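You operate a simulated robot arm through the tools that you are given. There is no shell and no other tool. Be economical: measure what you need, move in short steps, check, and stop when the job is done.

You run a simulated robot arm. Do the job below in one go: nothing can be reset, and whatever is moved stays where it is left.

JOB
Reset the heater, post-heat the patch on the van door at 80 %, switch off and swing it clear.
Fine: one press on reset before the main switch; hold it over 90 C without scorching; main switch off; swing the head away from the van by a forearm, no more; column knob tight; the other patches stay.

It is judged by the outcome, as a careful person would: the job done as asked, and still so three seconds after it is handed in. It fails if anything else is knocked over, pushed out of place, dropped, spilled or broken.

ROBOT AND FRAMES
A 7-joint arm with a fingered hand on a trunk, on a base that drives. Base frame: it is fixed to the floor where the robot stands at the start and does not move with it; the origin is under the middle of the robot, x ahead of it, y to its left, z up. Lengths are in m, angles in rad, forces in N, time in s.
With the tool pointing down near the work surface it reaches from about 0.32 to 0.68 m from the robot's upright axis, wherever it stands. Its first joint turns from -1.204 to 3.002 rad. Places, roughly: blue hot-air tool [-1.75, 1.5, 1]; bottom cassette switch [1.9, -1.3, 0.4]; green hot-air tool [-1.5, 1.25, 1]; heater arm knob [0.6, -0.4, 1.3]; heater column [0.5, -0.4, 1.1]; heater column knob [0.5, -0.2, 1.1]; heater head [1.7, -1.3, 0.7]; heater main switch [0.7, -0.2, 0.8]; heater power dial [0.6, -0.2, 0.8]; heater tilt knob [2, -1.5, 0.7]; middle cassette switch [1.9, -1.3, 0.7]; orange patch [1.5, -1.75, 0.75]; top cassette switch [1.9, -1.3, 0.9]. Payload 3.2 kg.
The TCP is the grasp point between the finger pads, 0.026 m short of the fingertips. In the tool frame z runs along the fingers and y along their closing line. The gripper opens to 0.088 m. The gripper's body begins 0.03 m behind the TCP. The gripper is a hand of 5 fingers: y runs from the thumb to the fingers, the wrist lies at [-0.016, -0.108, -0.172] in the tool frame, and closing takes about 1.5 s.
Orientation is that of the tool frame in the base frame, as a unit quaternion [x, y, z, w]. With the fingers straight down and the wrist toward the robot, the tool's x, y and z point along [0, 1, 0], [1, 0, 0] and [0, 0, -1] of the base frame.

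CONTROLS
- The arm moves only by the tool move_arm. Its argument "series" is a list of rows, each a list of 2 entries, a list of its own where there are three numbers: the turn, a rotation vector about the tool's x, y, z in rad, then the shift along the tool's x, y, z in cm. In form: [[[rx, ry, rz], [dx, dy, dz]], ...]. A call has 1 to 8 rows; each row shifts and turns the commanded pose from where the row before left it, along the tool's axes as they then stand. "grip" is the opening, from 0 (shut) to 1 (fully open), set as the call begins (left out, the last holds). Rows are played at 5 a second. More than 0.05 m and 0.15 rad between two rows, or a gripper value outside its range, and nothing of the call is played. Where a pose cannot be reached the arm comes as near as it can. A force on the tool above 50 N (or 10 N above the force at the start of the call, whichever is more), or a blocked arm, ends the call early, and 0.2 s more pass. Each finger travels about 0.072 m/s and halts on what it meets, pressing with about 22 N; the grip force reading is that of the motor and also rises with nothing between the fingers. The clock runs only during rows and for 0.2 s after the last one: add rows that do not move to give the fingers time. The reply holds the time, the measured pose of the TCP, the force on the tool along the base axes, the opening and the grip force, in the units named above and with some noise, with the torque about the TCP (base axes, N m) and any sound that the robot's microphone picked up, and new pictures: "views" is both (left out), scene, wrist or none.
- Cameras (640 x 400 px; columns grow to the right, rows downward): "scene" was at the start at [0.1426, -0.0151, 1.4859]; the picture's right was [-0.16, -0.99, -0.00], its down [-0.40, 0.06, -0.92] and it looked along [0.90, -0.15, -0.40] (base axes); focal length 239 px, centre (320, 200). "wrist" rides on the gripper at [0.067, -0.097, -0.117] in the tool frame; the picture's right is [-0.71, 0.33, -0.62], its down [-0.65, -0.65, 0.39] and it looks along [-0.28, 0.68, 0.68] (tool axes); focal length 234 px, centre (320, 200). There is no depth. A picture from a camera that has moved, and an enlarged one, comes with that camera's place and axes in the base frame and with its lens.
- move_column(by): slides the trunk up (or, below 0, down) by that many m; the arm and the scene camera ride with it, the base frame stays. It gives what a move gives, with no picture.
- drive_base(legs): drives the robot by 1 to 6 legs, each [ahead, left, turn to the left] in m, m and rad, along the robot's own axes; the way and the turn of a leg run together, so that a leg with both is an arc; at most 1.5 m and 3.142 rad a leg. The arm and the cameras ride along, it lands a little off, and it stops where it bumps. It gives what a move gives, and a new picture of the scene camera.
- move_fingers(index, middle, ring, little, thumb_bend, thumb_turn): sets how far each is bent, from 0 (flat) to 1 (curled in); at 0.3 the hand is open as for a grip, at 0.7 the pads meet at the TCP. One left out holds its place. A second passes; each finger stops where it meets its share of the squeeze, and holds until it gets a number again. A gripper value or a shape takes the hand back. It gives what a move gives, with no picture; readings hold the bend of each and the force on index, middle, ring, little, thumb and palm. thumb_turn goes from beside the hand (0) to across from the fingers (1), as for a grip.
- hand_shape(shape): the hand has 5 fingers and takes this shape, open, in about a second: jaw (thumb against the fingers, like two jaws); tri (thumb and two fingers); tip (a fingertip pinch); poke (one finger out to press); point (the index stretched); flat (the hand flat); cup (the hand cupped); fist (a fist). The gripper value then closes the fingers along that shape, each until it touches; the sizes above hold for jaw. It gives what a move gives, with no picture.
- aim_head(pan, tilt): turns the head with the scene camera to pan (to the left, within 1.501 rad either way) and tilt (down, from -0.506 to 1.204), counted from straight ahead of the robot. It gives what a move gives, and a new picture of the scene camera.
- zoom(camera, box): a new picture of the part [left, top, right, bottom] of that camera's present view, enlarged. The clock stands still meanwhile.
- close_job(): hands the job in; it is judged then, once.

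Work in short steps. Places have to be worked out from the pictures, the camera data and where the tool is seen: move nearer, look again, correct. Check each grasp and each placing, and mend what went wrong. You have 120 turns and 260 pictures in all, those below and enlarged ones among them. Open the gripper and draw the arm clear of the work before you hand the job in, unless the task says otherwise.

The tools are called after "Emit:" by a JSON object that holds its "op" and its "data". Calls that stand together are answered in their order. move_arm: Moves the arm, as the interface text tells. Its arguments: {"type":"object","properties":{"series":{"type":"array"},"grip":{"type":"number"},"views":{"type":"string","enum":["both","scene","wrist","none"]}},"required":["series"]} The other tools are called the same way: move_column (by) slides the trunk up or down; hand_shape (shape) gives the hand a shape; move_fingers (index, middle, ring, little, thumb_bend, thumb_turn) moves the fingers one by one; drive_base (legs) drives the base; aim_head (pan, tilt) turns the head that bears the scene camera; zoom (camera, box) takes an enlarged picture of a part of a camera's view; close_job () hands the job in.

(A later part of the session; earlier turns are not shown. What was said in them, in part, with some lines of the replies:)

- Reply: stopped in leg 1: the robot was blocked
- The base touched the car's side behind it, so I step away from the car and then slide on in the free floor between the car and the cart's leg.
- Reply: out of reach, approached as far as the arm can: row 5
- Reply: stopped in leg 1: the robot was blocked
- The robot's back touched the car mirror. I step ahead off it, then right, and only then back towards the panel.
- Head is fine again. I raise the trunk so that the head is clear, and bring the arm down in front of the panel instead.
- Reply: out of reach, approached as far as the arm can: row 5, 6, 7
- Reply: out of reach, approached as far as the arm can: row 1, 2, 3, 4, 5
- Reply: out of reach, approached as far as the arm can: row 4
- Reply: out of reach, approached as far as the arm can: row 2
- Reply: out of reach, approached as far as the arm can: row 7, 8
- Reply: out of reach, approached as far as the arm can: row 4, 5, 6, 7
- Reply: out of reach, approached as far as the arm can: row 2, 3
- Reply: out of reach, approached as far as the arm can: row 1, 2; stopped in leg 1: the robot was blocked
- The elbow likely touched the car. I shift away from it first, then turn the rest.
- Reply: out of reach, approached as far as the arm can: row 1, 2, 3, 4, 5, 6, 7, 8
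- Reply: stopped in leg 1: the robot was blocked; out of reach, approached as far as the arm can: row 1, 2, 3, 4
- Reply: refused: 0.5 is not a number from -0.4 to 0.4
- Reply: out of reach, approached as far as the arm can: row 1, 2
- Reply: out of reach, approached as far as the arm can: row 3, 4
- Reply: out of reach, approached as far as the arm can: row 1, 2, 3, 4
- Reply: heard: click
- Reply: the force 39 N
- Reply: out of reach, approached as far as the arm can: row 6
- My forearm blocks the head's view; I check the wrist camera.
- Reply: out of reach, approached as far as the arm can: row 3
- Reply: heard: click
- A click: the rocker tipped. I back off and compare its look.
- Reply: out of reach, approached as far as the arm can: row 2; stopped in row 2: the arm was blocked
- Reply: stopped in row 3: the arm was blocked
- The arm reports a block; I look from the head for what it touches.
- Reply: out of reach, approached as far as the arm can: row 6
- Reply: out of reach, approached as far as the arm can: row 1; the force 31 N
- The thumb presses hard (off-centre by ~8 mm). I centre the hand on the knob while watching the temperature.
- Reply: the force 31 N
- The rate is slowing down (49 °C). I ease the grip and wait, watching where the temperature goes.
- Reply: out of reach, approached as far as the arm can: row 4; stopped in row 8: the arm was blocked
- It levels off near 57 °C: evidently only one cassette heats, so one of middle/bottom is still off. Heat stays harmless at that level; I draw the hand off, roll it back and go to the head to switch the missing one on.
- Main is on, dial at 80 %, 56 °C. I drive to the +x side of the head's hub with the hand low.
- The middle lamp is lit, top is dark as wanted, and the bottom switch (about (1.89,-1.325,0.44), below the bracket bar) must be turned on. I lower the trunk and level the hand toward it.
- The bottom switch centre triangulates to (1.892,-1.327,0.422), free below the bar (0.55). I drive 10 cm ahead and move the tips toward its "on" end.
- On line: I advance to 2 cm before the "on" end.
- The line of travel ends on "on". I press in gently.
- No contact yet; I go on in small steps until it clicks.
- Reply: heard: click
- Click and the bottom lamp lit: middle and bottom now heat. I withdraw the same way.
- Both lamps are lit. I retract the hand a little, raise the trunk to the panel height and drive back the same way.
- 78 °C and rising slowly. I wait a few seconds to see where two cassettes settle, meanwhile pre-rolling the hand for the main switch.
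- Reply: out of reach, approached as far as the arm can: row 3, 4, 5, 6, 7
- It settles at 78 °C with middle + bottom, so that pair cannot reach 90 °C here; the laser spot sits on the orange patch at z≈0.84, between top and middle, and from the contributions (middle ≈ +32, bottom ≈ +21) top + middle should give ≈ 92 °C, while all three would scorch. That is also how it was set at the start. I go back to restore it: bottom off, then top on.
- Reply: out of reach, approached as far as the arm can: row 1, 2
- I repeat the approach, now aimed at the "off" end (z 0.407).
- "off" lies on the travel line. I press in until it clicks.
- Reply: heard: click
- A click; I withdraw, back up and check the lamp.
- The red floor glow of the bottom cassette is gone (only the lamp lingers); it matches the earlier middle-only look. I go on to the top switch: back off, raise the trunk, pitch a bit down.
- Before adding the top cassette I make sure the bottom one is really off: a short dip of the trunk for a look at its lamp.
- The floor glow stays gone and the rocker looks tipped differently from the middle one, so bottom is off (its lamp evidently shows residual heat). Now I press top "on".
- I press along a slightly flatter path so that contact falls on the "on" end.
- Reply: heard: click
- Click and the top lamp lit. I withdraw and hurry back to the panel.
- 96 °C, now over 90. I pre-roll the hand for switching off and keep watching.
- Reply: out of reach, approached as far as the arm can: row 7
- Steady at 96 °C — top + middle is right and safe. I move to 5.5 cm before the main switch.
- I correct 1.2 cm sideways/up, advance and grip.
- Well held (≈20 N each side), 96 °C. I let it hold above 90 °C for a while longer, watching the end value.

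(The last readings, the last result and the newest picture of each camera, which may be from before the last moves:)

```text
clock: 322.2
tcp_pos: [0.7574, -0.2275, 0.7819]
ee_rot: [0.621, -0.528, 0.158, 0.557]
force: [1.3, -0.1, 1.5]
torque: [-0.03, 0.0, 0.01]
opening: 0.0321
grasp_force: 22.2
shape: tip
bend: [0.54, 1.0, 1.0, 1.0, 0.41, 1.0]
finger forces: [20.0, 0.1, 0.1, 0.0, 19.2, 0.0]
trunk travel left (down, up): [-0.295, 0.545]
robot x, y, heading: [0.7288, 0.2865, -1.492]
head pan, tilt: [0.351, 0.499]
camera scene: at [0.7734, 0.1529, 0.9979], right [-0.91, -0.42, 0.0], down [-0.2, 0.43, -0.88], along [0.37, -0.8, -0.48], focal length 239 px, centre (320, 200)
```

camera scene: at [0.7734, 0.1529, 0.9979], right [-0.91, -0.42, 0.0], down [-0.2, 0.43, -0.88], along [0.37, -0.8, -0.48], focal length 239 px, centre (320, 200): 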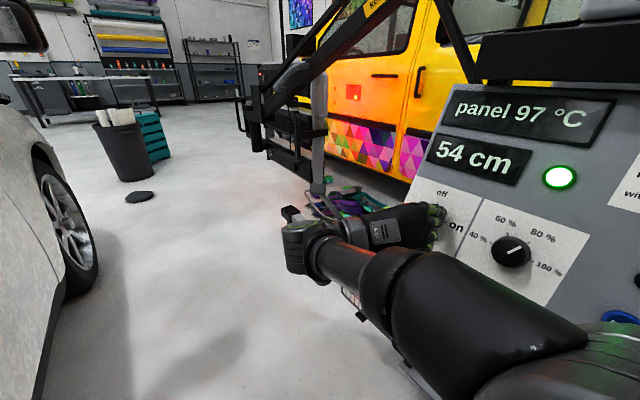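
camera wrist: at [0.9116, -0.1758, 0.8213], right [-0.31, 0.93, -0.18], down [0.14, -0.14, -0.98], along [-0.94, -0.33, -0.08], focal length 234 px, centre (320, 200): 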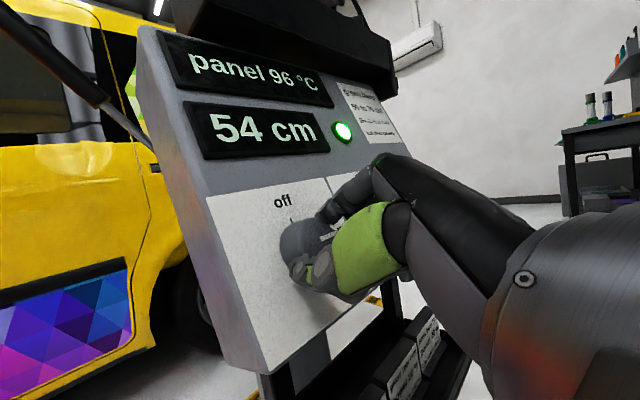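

97 °C, held over 20 s above 90 °C without overheating. I turn the main switch back 90° counterclockwise to off, release and withdraw.

Emit:
{"op": "move_arm", "data": {"series": [[[0, 0, -0.145], [0, 0, 0]], [[0, 0, -0.145], [0, 0, 0]], [[0, 0, -0.145], [0, 0, 0]], [[0, 0, -0.145], [0, 0, 0]], [[0, 0, -0.145], [0, 0, 0]], [[0, 0, -0.145], [0, 0, 0]], [[0, 0, -0.145], [0, 0, 0]], [[0, 0, -0.145], [0, 0, 0]]], "views": "none"}}

Emit:
{"op": "move_arm", "data": {"series": [[[0, 0, -0.145], [0, 0, 0]], [[0, 0, -0.145], [0, 0, 0]], [[0, 0, -0.14], [0, 0, 0]], [[0, 0, 0], [0, 0, 0]]], "views": "wrist"}}

Emit:
{"op": "move_arm", "data": {"series": [[[0, 0, 0], [0, 0, 0]], [[0, 0, 0], [0, 0, 0]], [[0, 0, 0], [0, 0, 0]], [[0, 0, 0], [0, 0, -2]], [[0, 0, 0], [0, 0, -3]], [[0, 0, 0], [0, 0, -4]], [[0, 0, 0], [0, 0, -4]]], "grip": 1, "views": "both"}}

```text
clock: 324.0
tcp_pos: [0.7585, -0.2277, 0.7809]
ee_rot: [0.808, -0.099, -0.173, 0.554]
force: [1.6, 10.1, -5.0]
torque: [0.57, -0.25, -0.14]
opening: 0.0316
grasp_force: 22.2
shape: tip
bend: [0.55, 1.0, 1.0, 1.0, 0.4, 1.0]
finger forces: [16.6, 0.0, 0.0, 0.0, 29.0, 0.0]
trunk travel left (down, up): [-0.295, 0.545]
robot x, y, heading: [0.7298, 0.2856, -1.491]
head pan, tilt: [0.351, 0.499]
```

```text
clock: 325.0
tcp_pos: [0.7568, -0.2267, 0.7811]
ee_rot: [0.811, 0.075, -0.289, 0.503]
force: [1.1, 13.9, -5.9]
torque: [0.57, -0.22, -0.38]
opening: 0.0318
grasp_force: 21.9
shape: tip
bend: [0.56, 1.0, 1.0, 1.0, 0.39, 0.99]
finger forces: [16.1, 0.0, 0.1, 0.0, 31.2, 0.0]
trunk travel left (down, up): [-0.295, 0.545]
robot x, y, heading: [0.7286, 0.284, -1.493]
head pan, tilt: [0.351, 0.499]
camera wrist: at [0.8187, -0.0905, 0.7084], right [-0.2, 0.5, 0.84], down [-0.96, 0.09, -0.28], along [-0.21, -0.86, 0.46], focal length 234 px, centre (320, 200)
```

wrist: 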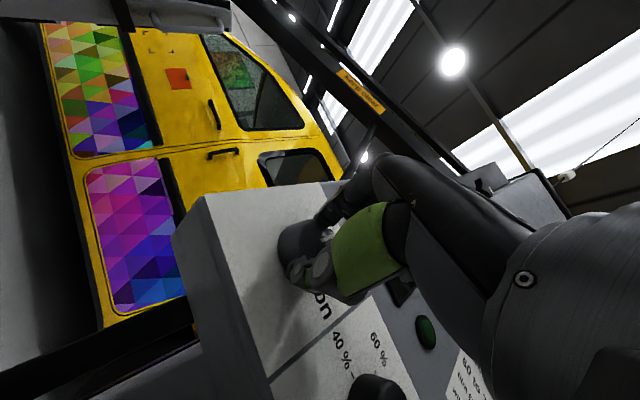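

```text
clock: 326.6
tcp_pos: [0.8081, -0.1161, 0.8248]
ee_rot: [0.811, 0.074, -0.288, 0.503]
force: [0.2, 0.1, -0.3]
torque: [0.0, -0.02, 0.03]
opening: 0.0876
grasp_force: 0.1
shape: tip
bend: [0.3, 0.98, 0.99, 0.99, 0.3, 0.97]
finger forces: [0.0, 0.0, 0.0, 0.1, 0.1, 0.0]
trunk travel left (down, up): [-0.295, 0.545]
robot x, y, heading: [0.7327, 0.2827, -1.49]
head pan, tilt: [0.351, 0.499]
camera scene: at [0.7734, 0.1529, 0.9979], right [-0.91, -0.42, 0.0], down [-0.2, 0.43, -0.88], along [0.37, -0.8, -0.48], focal length 239 px, centre (320, 200)
camera wrist: at [0.8699, 0.0213, 0.7514], right [-0.2, 0.5, 0.84], down [-0.96, 0.09, -0.28], along [-0.22, -0.86, 0.46], focal length 234 px, centre (320, 200)
```

scene: 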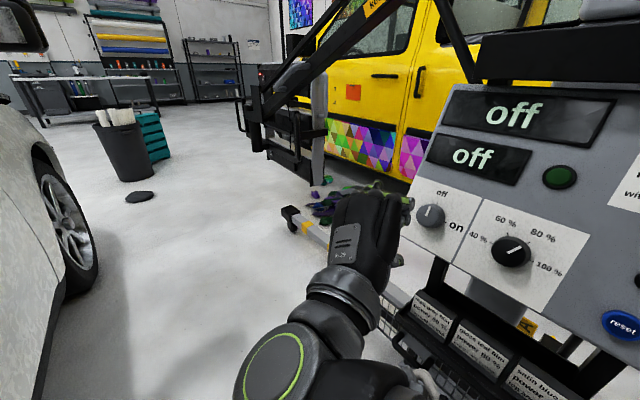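
wrist: 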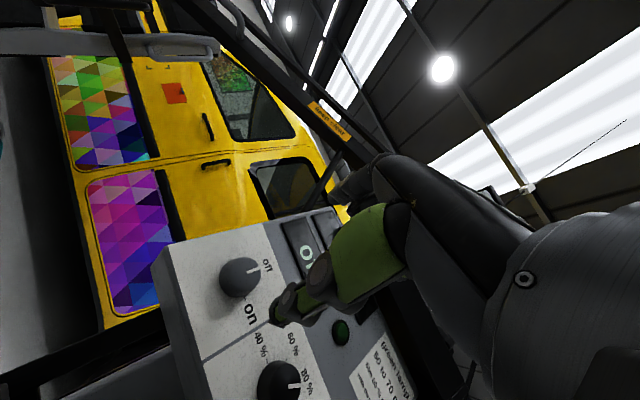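

Main switch is off (displays off). Now the swing: the star knob on the column clamp is at about (0.481,-0.222,1.064) with a vertical axis. I raise the trunk, turn the hand to point down and drive beside it.

Emit:
{"op": "move_column", "data": {"by": 0.38}}

Emit:
{"op": "move_arm", "data": {"series": [[[0.124, 0.0258, 0.0703], [0, 0, 0]], [[0.124, 0.0258, 0.0703], [0, 0, 0]], [[0.124, 0.0258, 0.0703], [0, 0, 0]], [[0.124, 0.0258, 0.0703], [0, 0, 0]], [[0.124, 0.0258, 0.0703], [0, 0, 0]], [[0.124, 0.0258, 0.0703], [0, 0, 0]], [[0.124, 0.0258, 0.0703], [0, 0, 0]], [[0.124, 0.0258, 0.0703], [0, 0, 0]]], "views": "none"}}

Emit:
{"op": "move_arm", "data": {"series": [[[0.124, 0.0258, 0.0703], [0, 0, 0]], [[0.124, 0.0258, 0.0703], [0, 0, 0]]], "views": "none"}}

Emit:
{"op": "drive_base", "data": {"legs": [[-0.065, -0.225, 0]]}}

Emit:
{"op": "aim_head", "data": {"pan": -0.1, "tilt": 0.75}}

Emit:
{"op": "zoom", "data": {"camera": "wrist", "box": [0, 0, 640, 400]}}

```text
clock: 330.2
tcp_pos: [0.8087, -0.1162, 1.204]
ee_rot: [0.812, 0.075, -0.286, 0.503]
force: [0.6, 0.4, 0.5]
torque: [0.01, -0.03, 0.01]
opening: 0.0878
grasp_force: 0.0
shape: tip
bend: [0.3, 0.98, 0.99, 0.99, 0.3, 0.97]
finger forces: [0.0, 0.0, 0.1, 0.0, 0.0, 0.0]
trunk travel left (down, up): [-0.675, 0.165]
robot x, y, heading: [0.7291, 0.2835, -1.493]
head pan, tilt: [0.351, 0.499]
```

```text
clock: 332.0
tcp_pos: [0.8075, -0.1167, 1.2042]
ee_rot: [0.963, -0.239, -0.061, 0.108]
force: [0.2, -0.4, -0.2]
torque: [-0.02, 0.02, -0.01]
opening: 0.0877
grasp_force: 0.1
shape: tip
bend: [0.3, 0.98, 0.99, 0.99, 0.3, 0.97]
finger forces: [0.0, 0.0, 0.0, 0.1, 0.1, 0.1]
trunk travel left (down, up): [-0.675, 0.165]
robot x, y, heading: [0.7335, 0.2874, -1.492]
head pan, tilt: [0.351, 0.499]
```

```text
clock: 332.6
tcp_pos: [0.8079, -0.1166, 1.2045]
ee_rot: [0.951, -0.309, 0.001, -0.001]
force: [-0.1, -0.5, -0.3]
torque: [-0.01, -0.01, 0.0]
opening: 0.0879
grasp_force: 0.0
shape: tip
bend: [0.3, 0.98, 0.99, 0.99, 0.3, 0.97]
finger forces: [0.0, 0.0, 0.0, 0.1, 0.0, 0.0]
trunk travel left (down, up): [-0.675, 0.165]
robot x, y, heading: [0.73, 0.2817, -1.494]
head pan, tilt: [0.351, 0.499]
```

```text
clock: 334.4
tcp_pos: [0.5777, -0.0686, 1.2038]
ee_rot: [0.951, -0.309, 0.001, 0.001]
force: [-0.9, -1.7, -0.2]
torque: [0.02, -0.02, -0.02]
opening: 0.0877
grasp_force: 0.1
shape: tip
bend: [0.3, 0.98, 0.99, 0.99, 0.3, 0.97]
finger forces: [0.0, 0.0, 0.0, 0.0, 0.1, 0.0]
trunk travel left (down, up): [-0.675, 0.165]
robot x, y, heading: [0.5001, 0.3366, -1.492]
head pan, tilt: [0.351, 0.499]
camera scene: at [0.5424, 0.2, 1.3779], right [-0.91, -0.42, 0.0], down [-0.2, 0.44, -0.88], along [0.37, -0.8, -0.48], focal length 239 px, centre (320, 200)
```

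scene: 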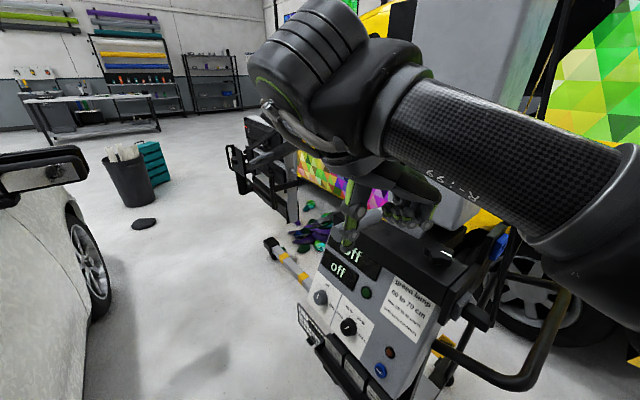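

```text
clock: 335.3
tcp_pos: [0.5771, -0.0688, 1.2053]
ee_rot: [0.951, -0.31, 0.001, 0.001]
force: [0.3, -0.1, 0.2]
torque: [-0.03, 0.0, -0.04]
opening: 0.0882
grasp_force: 0.1
shape: tip
bend: [0.3, 0.98, 0.99, 0.99, 0.3, 0.97]
finger forces: [0.1, 0.1, 0.0, 0.1, 0.0, 0.0]
trunk travel left (down, up): [-0.675, 0.165]
robot x, y, heading: [0.4968, 0.3347, -1.491]
head pan, tilt: [-0.099, 0.75]
camera scene: at [0.5033, 0.1998, 1.356], right [-1.0, 0.02, 0.0], down [0.01, 0.68, -0.73], along [-0.01, -0.73, -0.68], focal length 239 px, centre (320, 200)
```

scene: 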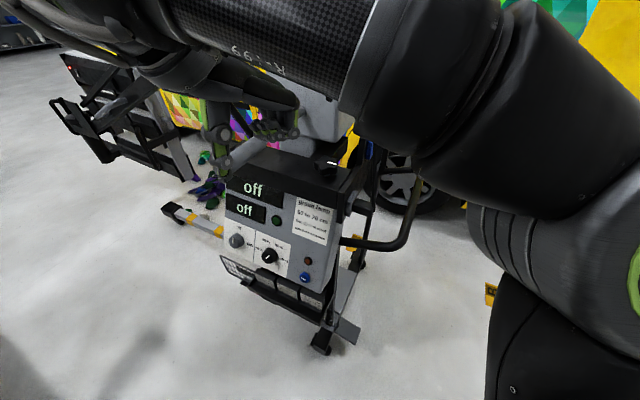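

```text
1.00 times, centred on (320, 200) of wrist (not enlarged: the box is as wide or as high as the picture)
camera zoom: at [0.6896, -0.0288, 1.3216], right [-0.77, 0.15, 0.62], down [-0.14, 0.91, -0.39], along [-0.62, -0.39, -0.68], focal length 234 px, centre (320, 200)
```

zoom: 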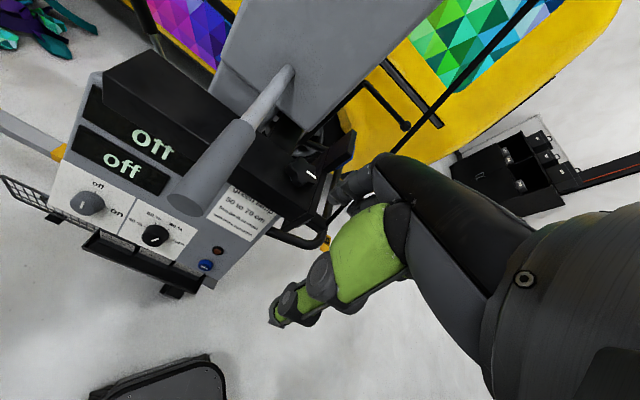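

The knob triangulates again to (0.482,-0.222,1.064). I move above it, descend and close on it.

Emit:
{"op": "move_arm", "data": {"series": [[[0, 0, 0], [0.33, 4.5, 0]], [[0, 0, 0], [0.33, 4.5, 0]], [[0, 0, 0], [0.33, 4.5, 0]], [[0, 0, 0], [0.33, 4.5, 0]], [[0, 0, 0], [0, 0, 4]], [[0, 0, 0], [0, 0, 4]], [[0, 0, 0], [0, 0, 2.5]], [[0, 0, 0], [0, 0, 2]]], "grip": 1, "views": "wrist"}}

Emit:
{"op": "move_arm", "data": {"series": [[[0, 0, 0], [0, 0, 0]], [[0, 0, 0], [0, 0, 0]], [[0, 0, 0], [0, 0, 0]], [[0, 0, 0], [0, 0, 0]], [[0, 0, 0], [0, 0, 0]]], "grip": 0.3, "views": "wrist"}}

```text
clock: 337.1
tcp_pos: [0.4817, -0.2225, 1.0793]
ee_rot: [0.951, -0.309, 0.0, 0.001]
force: [0.0, -0.1, -0.2]
torque: [0.0, -0.03, 0.02]
opening: 0.0877
grasp_force: 0.1
shape: tip
bend: [0.3, 0.98, 0.99, 0.99, 0.3, 0.97]
finger forces: [0.0, 0.0, 0.0, 0.1, 0.0, 0.0]
trunk travel left (down, up): [-0.675, 0.165]
robot x, y, heading: [0.4984, 0.3331, -1.494]
head pan, tilt: [-0.099, 0.75]
camera wrist: at [0.5936, -0.1828, 1.1968], right [-0.77, 0.15, 0.62], down [-0.14, 0.91, -0.39], along [-0.62, -0.39, -0.68], focal length 234 px, centre (320, 200)
```

wrist: 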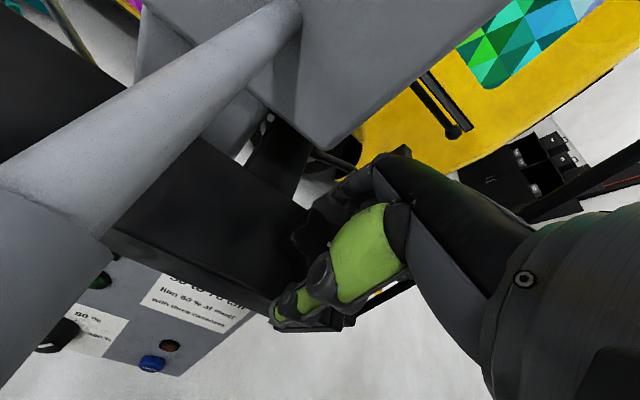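

```text
clock: 338.3
tcp_pos: [0.4818, -0.2231, 1.08]
ee_rot: [0.951, -0.31, 0.001, 0.0]
force: [-0.7, -1.5, -0.1]
torque: [0.02, -0.05, 0.02]
opening: 0.0453
grasp_force: 21.7
shape: tip
bend: [0.49, 1.0, 1.0, 1.0, 0.34, 1.0]
finger forces: [21.3, 0.0, 0.1, 0.0, 20.2, 0.0]
trunk travel left (down, up): [-0.675, 0.165]
robot x, y, heading: [0.5005, 0.3295, -1.49]
head pan, tilt: [-0.099, 0.75]
camera wrist: at [0.5938, -0.1828, 1.1971], right [-0.77, 0.15, 0.62], down [-0.14, 0.91, -0.39], along [-0.62, -0.39, -0.68], focal length 234 px, centre (320, 200)
```

wrist: 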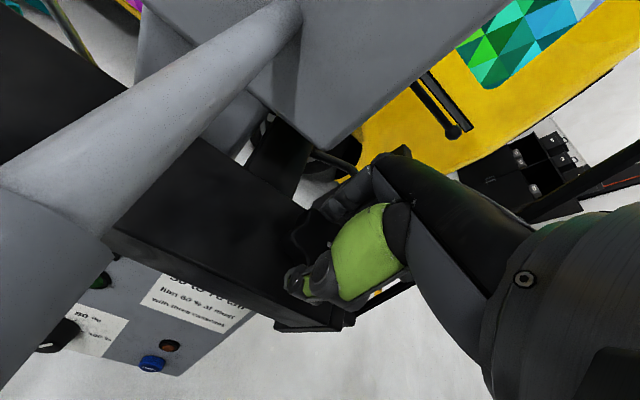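

Firm hold on the star knob. I loosen it counterclockwise (seen from above).

Emit:
{"op": "move_arm", "data": {"series": [[[0, 0, -0.145], [0, 0, 0]], [[0, 0, -0.145], [0, 0, 0]], [[0, 0, -0.145], [0, 0, 0]], [[0, 0, -0.145], [0, 0, 0]], [[0, 0, -0.145], [0, 0, 0]], [[0, 0, -0.145], [0, 0, 0]], [[0, 0, -0.145], [0, 0, 0]], [[0, 0, -0.145], [0, 0, 0]]], "views": "none"}}

Emit:
{"op": "move_arm", "data": {"series": [[[0, 0, -0.145], [0, 0, 0]], [[0, 0, -0.145], [0, 0, 0]], [[0, 0, -0.145], [0, 0, 0]], [[0, 0, 0], [0, 0, 0]]], "views": "wrist"}}

Emit:
{"op": "move_arm", "data": {"series": [[[0, 0, 0], [0, 0, 0]], [[0, 0, 0], [0, 0, 0]], [[0, 0, 0], [0, 0, 0]], [[0, 0, 0], [0, 0, -3]], [[0, 0, 0], [0, 0, -4]], [[0, 0, 0], [0, 0, -4]]], "grip": 1, "views": "wrist"}}

```text
clock: 340.1
tcp_pos: [0.4815, -0.2209, 1.0804]
ee_rot: [0.965, 0.264, 0.0, 0.002]
force: [-0.2, 5.0, -2.3]
torque: [0.16, 0.05, -0.05]
opening: 0.0451
grasp_force: 22.1
shape: tip
bend: [0.5, 1.0, 1.0, 1.0, 0.33, 0.98]
finger forces: [19.5, 0.1, 0.1, 0.0, 24.9, 0.1]
trunk travel left (down, up): [-0.675, 0.165]
robot x, y, heading: [0.4988, 0.3325, -1.494]
head pan, tilt: [-0.099, 0.75]
```

```text
clock: 341.1
tcp_pos: [0.4875, -0.1671, 1.0715]
ee_rot: [0.913, 0.405, 0.028, -0.027]
force: [0.6, -0.2, 0.1]
torque: [0.0, 0.04, 0.01]
opening: 0.0201
grasp_force: 21.7
shape: tip
bend: [0.73, 1.0, 1.0, 1.0, 0.99, 1.0]
finger forces: [0.0, 0.0, 0.2, 0.0, 0.1, 0.0]
out of reach, approached as far as the arm can: row 2, 3
trunk travel left (down, up): [-0.675, 0.165]
robot x, y, heading: [0.5024, 0.3286, -1.496]
head pan, tilt: [-0.099, 0.75]
camera wrist: at [0.4572, -0.0595, 1.195], right [-0.25, -0.79, 0.56], down [-0.91, -0.01, -0.42], along [0.34, -0.61, -0.71], focal length 234 px, centre (320, 200)
```

wrist: 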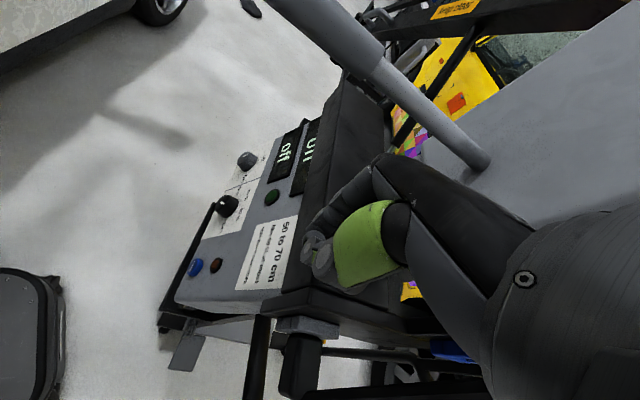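

```text
clock: 342.5
tcp_pos: [0.4651, -0.1383, 1.1408]
ee_rot: [0.914, 0.404, 0.028, -0.024]
force: [-0.2, 0.1, 0.2]
torque: [-0.03, -0.04, -0.04]
opening: 0.0879
grasp_force: 0.1
shape: tip
bend: [0.3, 0.98, 0.99, 0.99, 0.3, 0.97]
finger forces: [0.0, 0.0, 0.0, 0.0, 0.0, 0.0]
out of reach, approached as far as the arm can: row 5, 6
trunk travel left (down, up): [-0.675, 0.165]
robot x, y, heading: [0.5001, 0.3307, -1.492]
head pan, tilt: [-0.099, 0.75]
camera wrist: at [0.4346, -0.0302, 1.2645], right [-0.25, -0.79, 0.56], down [-0.91, -0.01, -0.42], along [0.34, -0.62, -0.71], focal length 234 px, centre (320, 200)
```

wrist: 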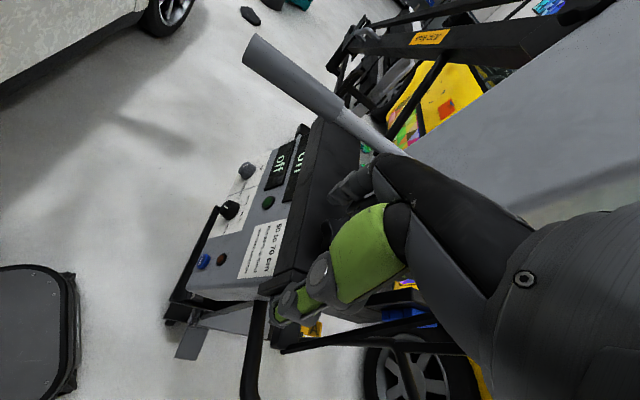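

The knob gave about 66° before my wrist limit. Now I go over to the +x side of the grey column handle and push it toward -x with the closed hand by driving sideways, which swings the head away from the van.

Emit:
{"op": "move_arm", "data": {"series": [[[0, 0, 0], [0, 0, -4.5]], [[0, 0, 0], [2.7, 3.3, -1]], [[0, 0, 0], [2.7, 3.3, 0]], [[0, 0, 0], [2.7, 3.3, 0]], [[0, 0, 0], [2.7, 3.3, 0]], [[0, 0, 0], [2.7, 3.3, 0]], [[0, 0, 0], [2.7, 3.3, 0]]], "grip": 0, "views": "none"}}

Emit:
{"op": "move_arm", "data": {"series": [[[0, 0, 0], [0, 0, 4.5]], [[0, 0, 0], [0, 0, 4.5]]], "views": "wrist"}}

Emit:
{"op": "drive_base", "data": {"legs": [[0, -0.07, 0]]}}

Emit:
{"op": "aim_head", "data": {"pan": 0.35, "tilt": 0.5}}

```text
clock: 344.1
tcp_pos: [0.7089, -0.1545, 1.1953]
ee_rot: [0.914, 0.404, 0.027, -0.025]
force: [0.0, 0.3, -0.3]
torque: [-0.01, 0.02, -0.01]
opening: 0.0
grasp_force: 22.1
shape: tip
bend: [0.7, 1.0, 1.0, 1.0, 0.82, 1.0]
finger forces: [0.0, 0.1, 0.1, 0.1, 0.0, 0.1]
out of reach, approached as far as the arm can: row 1, 7
trunk travel left (down, up): [-0.675, 0.165]
robot x, y, heading: [0.5033, 0.3327, -1.493]
head pan, tilt: [-0.099, 0.75]
```

```text
clock: 344.7
tcp_pos: [0.7099, -0.1492, 1.1076]
ee_rot: [0.914, 0.404, 0.029, -0.026]
force: [-0.7, 0.2, 0.7]
torque: [0.0, -0.02, 0.05]
opening: 0.0
grasp_force: 21.9
shape: tip
bend: [0.7, 1.0, 1.0, 1.0, 0.82, 1.0]
finger forces: [0.1, 0.1, 0.0, 0.1, 0.0, 0.0]
trunk travel left (down, up): [-0.675, 0.165]
robot x, y, heading: [0.4992, 0.3319, -1.494]
head pan, tilt: [-0.099, 0.75]
camera wrist: at [0.6799, -0.0424, 1.2307], right [-0.25, -0.79, 0.56], down [-0.91, -0.01, -0.42], along [0.34, -0.61, -0.71], focal length 234 px, centre (320, 200)
```

wrist: 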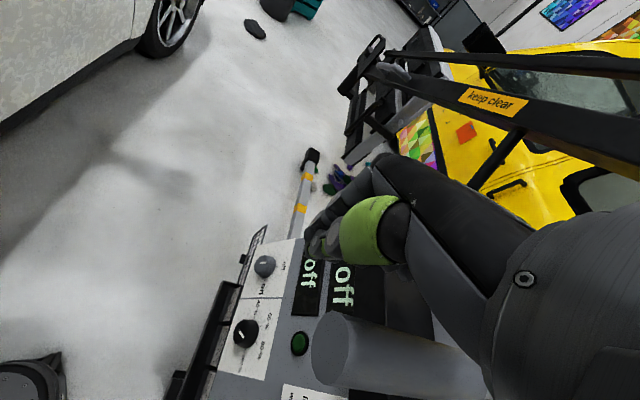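

```text
clock: 345.7
tcp_pos: [0.6688, -0.1498, 1.1095]
ee_rot: [0.912, 0.408, 0.037, -0.02]
force: [0.3, -0.5, -0.8]
torque: [0.03, -0.03, 0.0]
opening: 0.0001
grasp_force: 21.4
shape: tip
bend: [0.7, 1.0, 1.0, 1.0, 0.83, 1.0]
finger forces: [0.0, 0.0, 0.0, 0.0, 0.0, 0.0]
trunk travel left (down, up): [-0.675, 0.165]
robot x, y, heading: [0.4579, 0.3246, -1.49]
head pan, tilt: [-0.099, 0.75]
stopped in leg 1: the force on the tool passed its limit at 62 N (the readings are from after the stop); the commanded pose is now the measured one
camera scene: at [0.4571, 0.1955, 1.3557], right [-1.0, 0.02, 0.0], down [0.01, 0.68, -0.73], along [-0.01, -0.73, -0.68], focal length 239 px, centre (320, 200)
```

scene: 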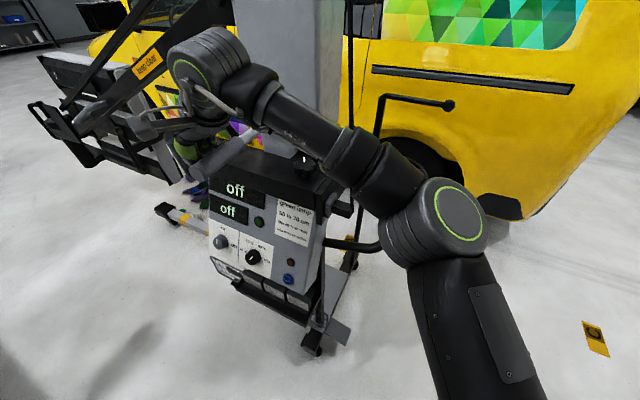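

```text
clock: 346.6
tcp_pos: [0.67, -0.1498, 1.1092]
ee_rot: [0.912, 0.407, 0.036, -0.02]
force: [0.1, 0.1, 0.4]
torque: [0.01, 0.02, 0.01]
opening: 0.0001
grasp_force: 21.7
shape: tip
bend: [0.7, 1.0, 1.0, 1.0, 0.83, 1.0]
finger forces: [0.1, 0.1, 0.0, 0.0, 0.0, 0.0]
trunk travel left (down, up): [-0.675, 0.165]
robot x, y, heading: [0.4501, 0.326, -1.491]
head pan, tilt: [0.351, 0.499]
camera scene: at [0.497, 0.1963, 1.3778], right [-0.91, -0.42, 0.0], down [-0.2, 0.44, -0.88], along [0.37, -0.8, -0.48], focal length 239 px, centre (320, 200)
```

scene: 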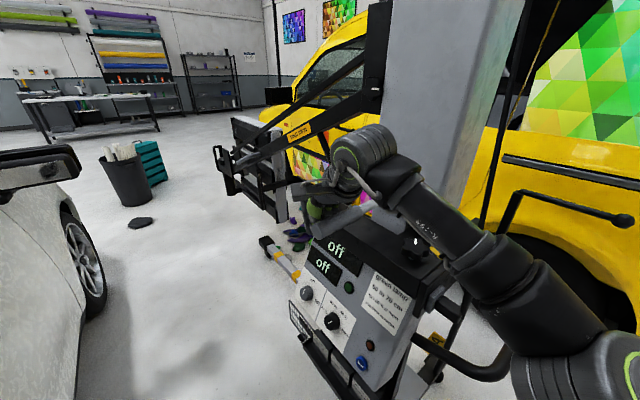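

The fast contact only bumped the force limit. I push slowly with the arm instead (2.5 cm/s), so the heavy boom can follow.

Emit:
{"op": "move_arm", "data": {"series": [[[0, 0, 0], [-0.33, -0.37, 0]], [[0, 0, 0], [-0.33, -0.37, 0]], [[0, 0, 0], [-0.33, -0.37, 0]], [[0, 0, 0], [-0.33, -0.37, 0]], [[0, 0, 0], [-0.33, -0.37, 0]], [[0, 0, 0], [-0.33, -0.37, 0]], [[0, 0, 0], [-0.33, -0.37, 0]], [[0, 0, 0], [-0.33, -0.37, 0]]], "views": "scene"}}

```text
clock: 348.4
tcp_pos: [0.6275, -0.1524, 1.1069]
ee_rot: [0.913, 0.406, 0.034, -0.021]
force: [0.0, -0.1, -0.2]
torque: [0.0, -0.03, 0.01]
opening: 0.0
grasp_force: 22.0
shape: tip
bend: [0.7, 1.0, 1.0, 1.0, 0.84, 1.0]
finger forces: [0.0, 0.0, 0.0, 0.0, 0.1, 0.1]
trunk travel left (down, up): [-0.675, 0.165]
robot x, y, heading: [0.458, 0.3328, -1.489]
head pan, tilt: [0.351, 0.499]
camera scene: at [0.4959, 0.1963, 1.3777], right [-0.91, -0.42, 0.0], down [-0.2, 0.44, -0.88], along [0.37, -0.8, -0.48], focal length 239 px, centre (320, 200)
```

scene: 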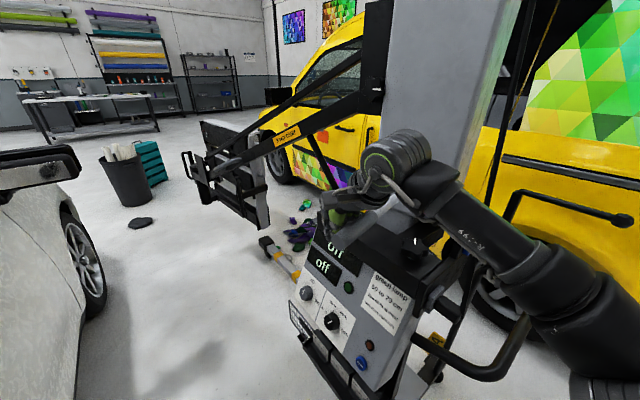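

The boom swings freely now: the head has moved about 0.2 m. I push a little more (2.5 cm at the handle ≈ 0.12 m at the head), then stop.

Emit:
{"op": "move_arm", "data": {"series": [[[0, 0, 0], [-0.33, -0.37, 0]], [[0, 0, 0], [-0.33, -0.37, 0]], [[0, 0, 0], [-0.33, -0.37, 0]], [[0, 0, 0], [-0.33, -0.37, 0]], [[0, 0, 0], [-0.33, -0.37, 0]], [[0, 0, 0], [0, 0, 0]]], "views": "scene"}}

```text
clock: 349.8
tcp_pos: [0.6097, -0.1492, 1.1073]
ee_rot: [0.911, 0.41, 0.034, -0.02]
force: [13.1, -2.6, 8.3]
torque: [-0.18, 0.62, 0.44]
opening: 0.0
grasp_force: 21.8
shape: tip
bend: [0.7, 1.0, 1.0, 1.0, 0.84, 1.0]
finger forces: [0.0, 0.1, 0.1, 14.9, 0.0, 0.0]
trunk travel left (down, up): [-0.675, 0.165]
robot x, y, heading: [0.4552, 0.325, -1.488]
head pan, tilt: [0.351, 0.499]
camera scene: at [0.5017, 0.1971, 1.3779], right [-0.91, -0.42, 0.0], down [-0.2, 0.43, -0.88], along [0.37, -0.8, -0.48], focal length 239 px, centre (320, 200)
```

scene: 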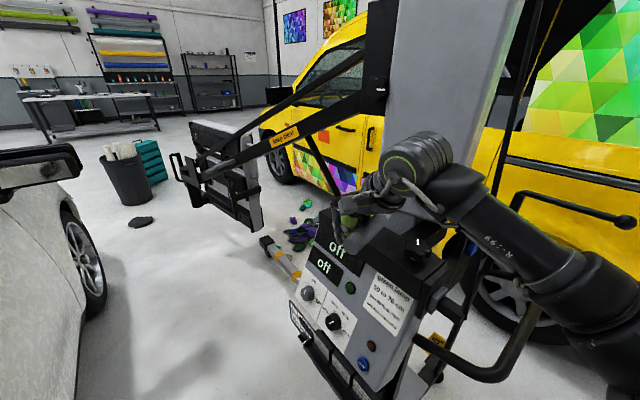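

The head now stands about 0.28 m (a forearm) farther from the van. I leave the handle, level the hand and come down over the star knob again to tighten it.

Emit:
{"op": "move_arm", "data": {"series": [[[0, 0, 0], [1.33, 1.49, 0]], [[0, 0, 0], [0, 0, -5]], [[0, 0, 0], [0, 0, -5]], [[0, 0, 0], [-3.8, -1.55, 0]], [[0, 0, 0], [-3.8, -1.55, 0]], [[0, 0, 0], [-3.8, -1.55, 0]], [[0, 0, 0], [-3.8, -1.55, 0]], [[-0.009, -0.078, 0.1], [0, 0, 0]]], "grip": 0, "views": "none"}}

Emit:
{"op": "move_arm", "data": {"series": [[[0, 0, 0.14], [0, 0, 0]], [[0, 0, 0.1], [0, 0, 0]], [[0, 0, 0], [0, 0, 0]], [[0, 0, 0], [0, 0, 0]], [[0, 0, 0], [0, 0, 0]]], "grip": 1, "views": "both"}}

```text
clock: 351.6
tcp_pos: [0.5576, -0.1775, 1.1739]
ee_rot: [0.932, 0.362, -0.001, 0.0]
force: [0.4, 0.7, -0.3]
torque: [-0.02, 0.02, 0.0]
opening: 0.0
grasp_force: 22.1
shape: tip
bend: [0.7, 1.0, 1.0, 1.0, 0.84, 1.0]
finger forces: [0.1, 0.0, 0.1, 0.1, 0.0, 0.0]
out of reach, approached as far as the arm can: row 5, 6, 7
trunk travel left (down, up): [-0.675, 0.165]
robot x, y, heading: [0.4574, 0.33, -1.491]
head pan, tilt: [0.351, 0.499]
```

```text
clock: 352.8
tcp_pos: [0.5542, -0.1785, 1.1732]
ee_rot: [0.969, 0.248, 0.0, -0.002]
force: [0.8, 0.1, -0.3]
torque: [0.02, -0.02, -0.03]
opening: 0.0876
grasp_force: 0.1
shape: tip
bend: [0.3, 0.98, 0.99, 0.99, 0.3, 0.97]
finger forces: [0.0, 0.0, 0.0, 0.0, 0.1, 0.0]
trunk travel left (down, up): [-0.675, 0.165]
robot x, y, heading: [0.454, 0.3287, -1.492]
head pan, tilt: [0.351, 0.499]
camera scene: at [0.497, 0.1962, 1.3779], right [-0.91, -0.42, 0.0], down [-0.2, 0.43, -0.88], along [0.37, -0.8, -0.48], focal length 239 px, centre (320, 200)
camera wrist: at [0.5673, -0.0608, 1.291], right [-0.46, -0.63, 0.62], down [-0.88, 0.26, -0.39], along [0.08, -0.73, -0.68], focal length 234 px, centre (320, 200)
5 turns are left
```

scene: 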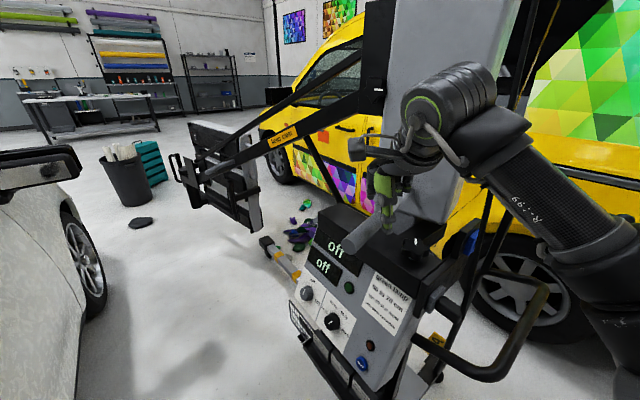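
wrist: 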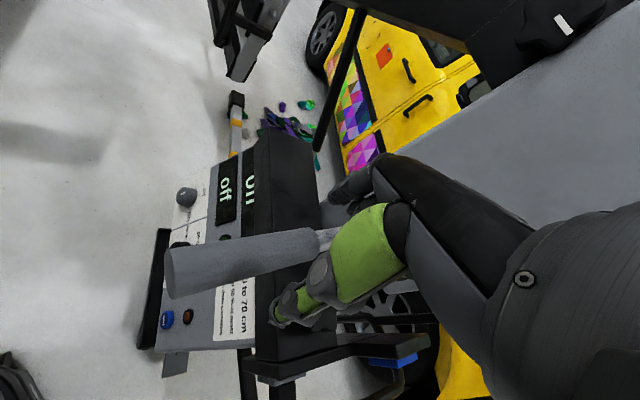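

I shift the robot 4.5 cm to the left and carry the raised hand over the star knob, checking before descending.

Emit:
{"op": "drive_base", "data": {"legs": [[0, 0.045, 0]]}}

Emit:
{"op": "move_arm", "data": {"series": [[[0, 0, 0], [0, 0, -2.5]], [[0, 0, 0.09], [0, 0, 0]], [[0, 0, 0.09], [0, 0, 0]], [[0, 0, 0], [-4.12, 0.03, 0]], [[0, 0, 0], [-4.12, 0.03, 0]], [[0, 0, 0], [-4.12, 0.03, 0]], [[0, 0, 0], [0, 0, 0]]], "grip": 1, "views": "wrist"}}

```text
clock: 353.7
tcp_pos: [0.6, -0.1747, 1.1739]
ee_rot: [0.969, 0.248, 0.0, -0.002]
force: [0.6, -0.2, 0.6]
torque: [-0.01, 0.01, -0.02]
opening: 0.0877
grasp_force: 0.0
shape: tip
bend: [0.3, 0.98, 0.99, 0.99, 0.3, 0.97]
finger forces: [0.0, 0.0, 0.0, 0.0, 0.0, 0.1]
trunk travel left (down, up): [-0.675, 0.165]
robot x, y, heading: [0.4976, 0.3324, -1.488]
head pan, tilt: [0.351, 0.499]
camera scene: at [0.5424, 0.1999, 1.3779], right [-0.91, -0.42, 0.0], down [-0.2, 0.43, -0.88], along [0.37, -0.8, -0.48], focal length 239 px, centre (320, 200)
```

scene: 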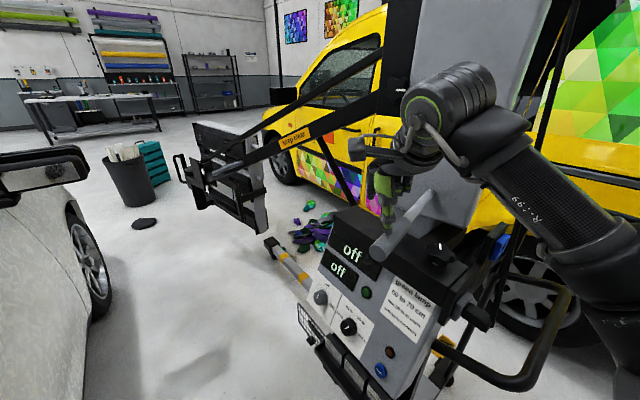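

```text
clock: 355.3
tcp_pos: [0.483, -0.2136, 1.1989]
ee_rot: [0.987, 0.16, 0.0, -0.002]
force: [0.4, -0.3, 0.0]
torque: [0.01, 0.0, 0.0]
opening: 0.0878
grasp_force: 0.0
shape: tip
bend: [0.3, 0.98, 0.99, 0.99, 0.3, 0.97]
finger forces: [0.0, 0.0, 0.0, 0.0, 0.1, 0.0]
trunk travel left (down, up): [-0.675, 0.165]
robot x, y, heading: [0.496, 0.3318, -1.488]
head pan, tilt: [0.351, 0.499]
camera wrist: at [0.5167, -0.1007, 1.3155], right [-0.57, -0.54, 0.62], down [-0.82, 0.42, -0.39], along [-0.05, -0.73, -0.68], focal length 234 px, centre (320, 200)
4 turns are left
```

wrist: 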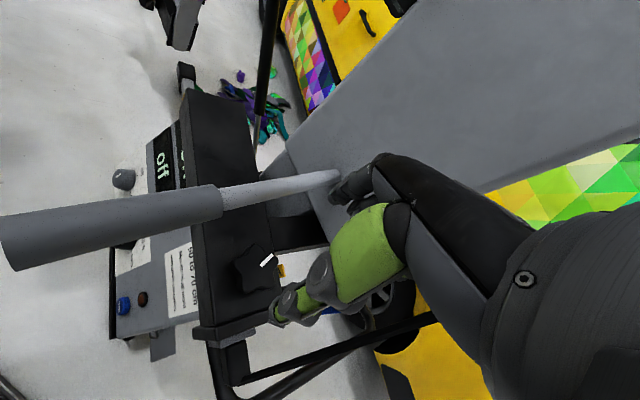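

Exactly over the knob (0.482,-0.222). I descend, grip, tighten clockwise until it resists, release and rise.

Emit:
{"op": "move_arm", "data": {"series": [[[0, 0, 0], [-0.36, 0.78, 3.5]], [[0, 0, 0], [0, 0, 4]], [[0, 0, 0], [0, 0, 4.4]], [[0, 0, 0], [0, 0, 0]]], "grip": 1, "views": "none"}}

Emit:
{"op": "move_arm", "data": {"series": [[[0, 0, 0], [0, 0, 0]], [[0, 0, 0], [0, 0, 0]], [[0, 0, 0], [0, 0, 0]], [[0, 0, 0], [0, 0, 0]], [[0, 0, 0], [0, 0, 0]]], "grip": 0.3, "views": "none"}}

Emit:
{"op": "move_arm", "data": {"series": [[[0, 0, 0.145], [0, 0, 0]], [[0, 0, 0.145], [0, 0, 0]], [[0, 0, 0.145], [0, 0, 0]], [[0, 0, 0.145], [0, 0, 0]], [[0, 0, 0.145], [0, 0, 0]], [[0, 0, 0.145], [0, 0, 0]], [[0, 0, 0.145], [0, 0, 0]], [[0, 0, 0.145], [0, 0, 0]]], "views": "none"}}

Emit:
{"op": "move_arm", "data": {"series": [[[0, 0, 0.1], [0, 0, 0]], [[0, 0, 0.1], [0, 0, 0]], [[0, 0, 0], [0, 0, 0]]], "views": "wrist"}}

Emit:
{"op": "move_arm", "data": {"series": [[[0, 0, 0], [0, 0, 0]], [[0, 0, 0], [0, 0, 0]], [[0, 0, 0], [0, 0, 0]], [[0, 0, 0], [0, 0, -4]], [[0, 0, 0], [0, 0, -4]], [[0, 0, 0], [0, 0, -4]]], "grip": 1, "views": "both"}}

```text
clock: 356.3
tcp_pos: [0.4817, -0.2234, 1.0773]
ee_rot: [0.987, 0.16, 0.001, -0.002]
force: [0.1, 0.0, 0.0]
torque: [0.0, -0.02, 0.01]
opening: 0.0879
grasp_force: 0.0
shape: tip
bend: [0.3, 0.98, 0.99, 0.99, 0.3, 0.97]
finger forces: [0.0, 0.0, 0.0, 0.0, 0.1, 0.0]
trunk travel left (down, up): [-0.675, 0.165]
robot x, y, heading: [0.4991, 0.333, -1.487]
head pan, tilt: [0.351, 0.499]
```

```text
clock: 357.5
tcp_pos: [0.483, -0.2231, 1.0792]
ee_rot: [0.987, 0.16, 0.0, -0.003]
force: [0.3, -0.5, -0.5]
torque: [0.08, 0.0, -0.09]
opening: 0.0461
grasp_force: 21.5
shape: tip
bend: [0.5, 1.0, 1.0, 1.0, 0.32, 0.99]
finger forces: [21.4, 0.0, 0.1, 0.1, 20.8, 0.0]
trunk travel left (down, up): [-0.675, 0.165]
robot x, y, heading: [0.496, 0.3287, -1.491]
head pan, tilt: [0.351, 0.499]
```

```text
clock: 359.3
tcp_pos: [0.4796, -0.2232, 1.0778]
ee_rot: [0.913, -0.409, 0.0, -0.002]
force: [-4.5, -3.4, -2.2]
torque: [0.0, 0.05, 0.05]
opening: 0.0455
grasp_force: 22.3
shape: tip
bend: [0.5, 1.0, 1.0, 1.0, 0.33, 1.0]
finger forces: [25.7, 0.1, 0.1, 0.0, 19.6, 0.1]
trunk travel left (down, up): [-0.675, 0.165]
robot x, y, heading: [0.4963, 0.3311, -1.494]
head pan, tilt: [0.351, 0.499]
```

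```text
clock: 360.1
tcp_pos: [0.4801, -0.2239, 1.0798]
ee_rot: [0.867, -0.498, 0.0, -0.002]
force: [-6.4, -1.8, -0.2]
torque: [-0.01, 0.07, 0.04]
opening: 0.0456
grasp_force: 22.4
shape: tip
bend: [0.5, 1.0, 1.0, 1.0, 0.33, 1.0]
finger forces: [26.2, 0.1, 0.1, 0.1, 19.2, 0.0]
trunk travel left (down, up): [-0.675, 0.165]
robot x, y, heading: [0.502, 0.334, -1.493]
head pan, tilt: [0.351, 0.499]
camera wrist: at [0.5982, -0.232, 1.1961], right [-0.64, 0.44, 0.62], down [0.24, 0.89, -0.38], along [-0.73, -0.1, -0.68], focal length 234 px, centre (320, 200)
```

wrist: 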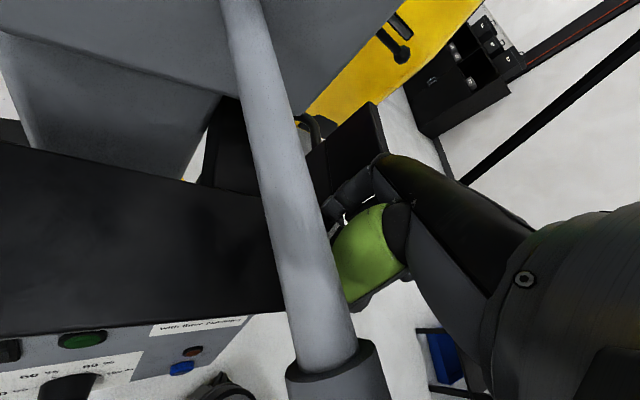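

```text
clock: 361.5
tcp_pos: [0.4833, -0.2187, 1.1897]
ee_rot: [0.869, -0.495, -0.001, -0.001]
force: [0.0, -0.1, 0.5]
torque: [0.01, 0.0, 0.01]
opening: 0.0878
grasp_force: 0.2
shape: tip
bend: [0.3, 0.98, 0.99, 0.99, 0.3, 0.97]
finger forces: [0.0, 0.0, 0.0, 0.1, 0.1, 0.0]
out of reach, approached as far as the arm can: row 6
trunk travel left (down, up): [-0.675, 0.165]
robot x, y, heading: [0.499, 0.3271, -1.492]
head pan, tilt: [0.351, 0.499]
camera scene: at [0.5433, 0.2006, 1.3779], right [-0.91, -0.42, 0.0], down [-0.2, 0.43, -0.88], along [0.37, -0.8, -0.48], focal length 239 px, centre (320, 200)
camera wrist: at [0.603, -0.2271, 1.3057], right [-0.64, 0.44, 0.63], down [0.23, 0.89, -0.39], along [-0.73, -0.1, -0.68], focal length 234 px, centre (320, 200)
3 turns are left
```

scene: 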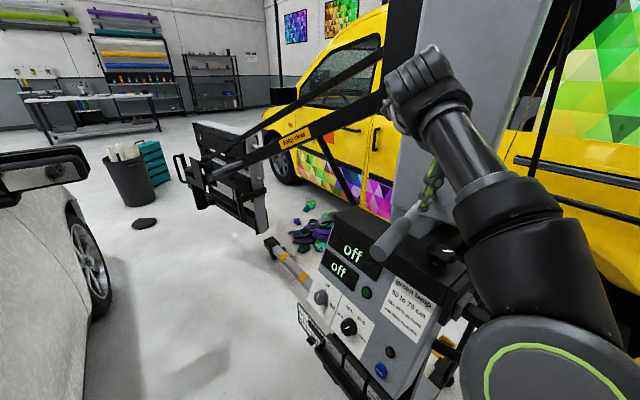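
wrist: 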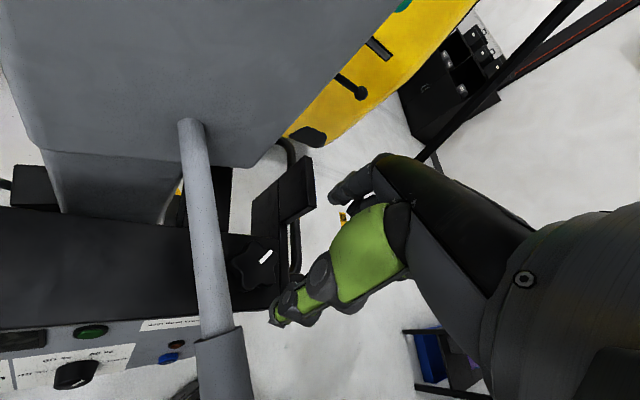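

The mark is back near its start angle but I felt little resistance, so I give the knob one more clockwise stroke for certainty, then release and draw the hand clear.

Emit:
{"op": "move_arm", "data": {"series": [[[0, 0, -0.145], [0, 0, 0]], [[0, 0, -0.145], [0, 0, 0]], [[0, 0, -0.145], [0, 0, 0]], [[0, 0, -0.145], [0, 0, 0]], [[0, 0, -0.145], [0, 0, 0]], [[0, 0, -0.145], [0, 0, 0]], [[0, 0, -0.145], [0, 0, 0]], [[0, 0, -0.145], [0, 0, 0]]], "grip": 1, "views": "none"}}

Emit:
{"op": "move_arm", "data": {"series": [[[0, 0, 0], [-0.17, 0.36, 3.5]], [[0, 0, 0], [0, 0, 4]], [[0, 0, 0], [0, 0, 3.6]], [[0, 0, 0], [0, 0, 0]]], "views": "none"}}

Emit:
{"op": "move_arm", "data": {"series": [[[0, 0, 0], [0, 0, 0]], [[0, 0, 0], [0, 0, 0]], [[0, 0, 0], [0, 0, 0]], [[0, 0, 0], [0, 0, 0]], [[0, 0, 0], [0, 0, 0]]], "grip": 0.3, "views": "none"}}

Emit:
{"op": "move_arm", "data": {"series": [[[0, 0, 0.145], [0, 0, 0]], [[0, 0, 0.145], [0, 0, 0]], [[0, 0, 0.145], [0, 0, 0]], [[0, 0, 0.145], [0, 0, 0]], [[0, 0, 0.145], [0, 0, 0]], [[0, 0, 0.145], [0, 0, 0]], [[0, 0, 0.145], [0, 0, 0]], [[0, 0, 0.145], [0, 0, 0]]], "views": "none"}}

Emit:
{"op": "move_arm", "data": {"series": [[[0, 0, 0], [0, 0, 0]], [[0, 0, 0], [0, 0, 0]], [[0, 0, 0], [0, 0, 0]], [[0, 0, 0], [0, 0, -4]], [[0, 0, 0], [0, 0, -4]], [[0, 0, 0], [-3.4, -1.2, -2]], [[0, 0, 0], [-3.8, -1.3, 0]], [[0, 0, 0], [-3.8, -1.3, 0]]], "grip": 1, "views": "both"}}

```text
clock: 363.3
tcp_pos: [0.4805, -0.2202, 1.1889]
ee_rot: [0.998, 0.063, -0.001, -0.001]
force: [-0.1, 0.1, 0.7]
torque: [0.01, -0.01, 0.01]
opening: 0.0876
grasp_force: 0.0
shape: tip
bend: [0.3, 0.98, 0.99, 0.99, 0.3, 0.97]
finger forces: [0.0, 0.0, 0.0, 0.0, 0.0, 0.0]
trunk travel left (down, up): [-0.675, 0.165]
robot x, y, heading: [0.4993, 0.3314, -1.49]
head pan, tilt: [0.351, 0.499]
```

```text
clock: 364.3
tcp_pos: [0.4792, -0.223, 1.0783]
ee_rot: [0.998, 0.061, 0.0, -0.002]
force: [0.5, -1.0, 0.0]
torque: [-0.04, 0.0, 0.0]
opening: 0.0878
grasp_force: 0.0
shape: tip
bend: [0.3, 0.98, 0.99, 0.99, 0.3, 0.97]
finger forces: [0.0, 0.0, 0.0, 0.0, 0.0, 0.0]
trunk travel left (down, up): [-0.675, 0.165]
robot x, y, heading: [0.4998, 0.334, -1.491]
head pan, tilt: [0.351, 0.499]
```

```text
clock: 365.5
tcp_pos: [0.4804, -0.2238, 1.0778]
ee_rot: [0.998, 0.061, 0.0, -0.003]
force: [0.6, -0.7, -0.9]
torque: [0.12, 0.01, -0.02]
opening: 0.0464
grasp_force: 21.9
shape: tip
bend: [0.5, 1.0, 1.0, 1.0, 0.32, 0.99]
finger forces: [21.4, 0.0, 0.1, 0.0, 20.8, 0.1]
trunk travel left (down, up): [-0.675, 0.165]
robot x, y, heading: [0.5016, 0.3319, -1.49]
head pan, tilt: [0.351, 0.499]
```

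```text
clock: 367.3
tcp_pos: [0.48, -0.2252, 1.0772]
ee_rot: [0.867, -0.498, 0.0, -0.001]
force: [-2.2, -3.7, -4.0]
torque: [-0.16, 0.16, 0.61]
opening: 0.0423
grasp_force: 21.7
shape: tip
bend: [0.5, 1.0, 1.0, 1.0, 0.32, 1.0]
finger forces: [23.5, 0.0, 0.0, 0.1, 22.7, 0.1]
trunk travel left (down, up): [-0.675, 0.165]
robot x, y, heading: [0.4997, 0.332, -1.492]
head pan, tilt: [0.351, 0.499]
```

```text
clock: 369.1
tcp_pos: [0.4568, -0.1102, 1.179]
ee_rot: [0.868, -0.496, -0.001, -0.001]
force: [0.3, 0.7, -0.4]
torque: [-0.03, 0.0, 0.03]
opening: 0.0878
grasp_force: 0.1
shape: tip
bend: [0.3, 0.98, 0.99, 0.99, 0.3, 0.97]
finger forces: [0.1, 0.0, 0.0, 0.0, 0.1, 0.0]
trunk travel left (down, up): [-0.675, 0.165]
robot x, y, heading: [0.5025, 0.3315, -1.494]
head pan, tilt: [0.351, 0.499]
camera scene: at [0.5409, 0.2022, 1.3781], right [-0.91, -0.42, 0.0], down [-0.2, 0.43, -0.88], along [0.37, -0.8, -0.48], focal length 239 px, centre (320, 200)
camera wrist: at [0.5753, -0.1175, 1.2961], right [-0.65, 0.44, 0.62], down [0.23, 0.89, -0.39], along [-0.73, -0.1, -0.68], focal length 234 px, centre (320, 200)
2 turns are left
```

scene: 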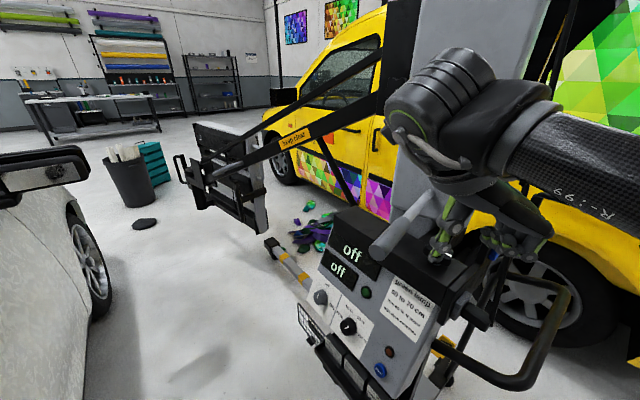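
wrist: 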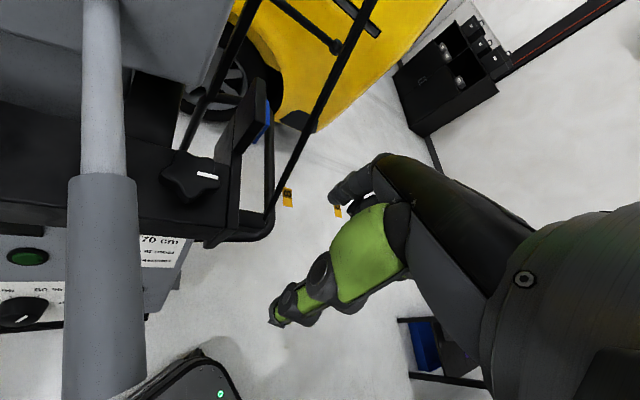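

This time the knob resisted with 0.6 N m and the grip slipped on it, so it is tight. Displays are off, the head stands about 0.28 m off the van, the sheet is still in place and the hand is open and clear. I hand in.

Emit:
{"op": "close_job", "data": {}}

```text
The job is handed in.
```

I pressed reset once, then heated the orange patch at 80 %. It held at 95–97 °C for about 17 s by the readings I saw. I then switched the main off and swung the head roughly 0.28 m (my estimate) away from the van. The column knob is tight again, and the orange sheet was still in place at the last look.

- **Cassettes:** I ran top + middle, which seems to be how it was set at the start. The 80 % card's pair, middle + bottom, only reached 78 °C here. I switched top and bottom back and forth before settling.
- **Bottom cassette lamp:** it was still lit 13 s after I pressed that switch off. I took it as off because its floor glow was gone and the temperature settled at 96–97 °C.
- **Contacts:** the robot brushed the white car's side, mirror and door while manoeuvring. I saw no damage.
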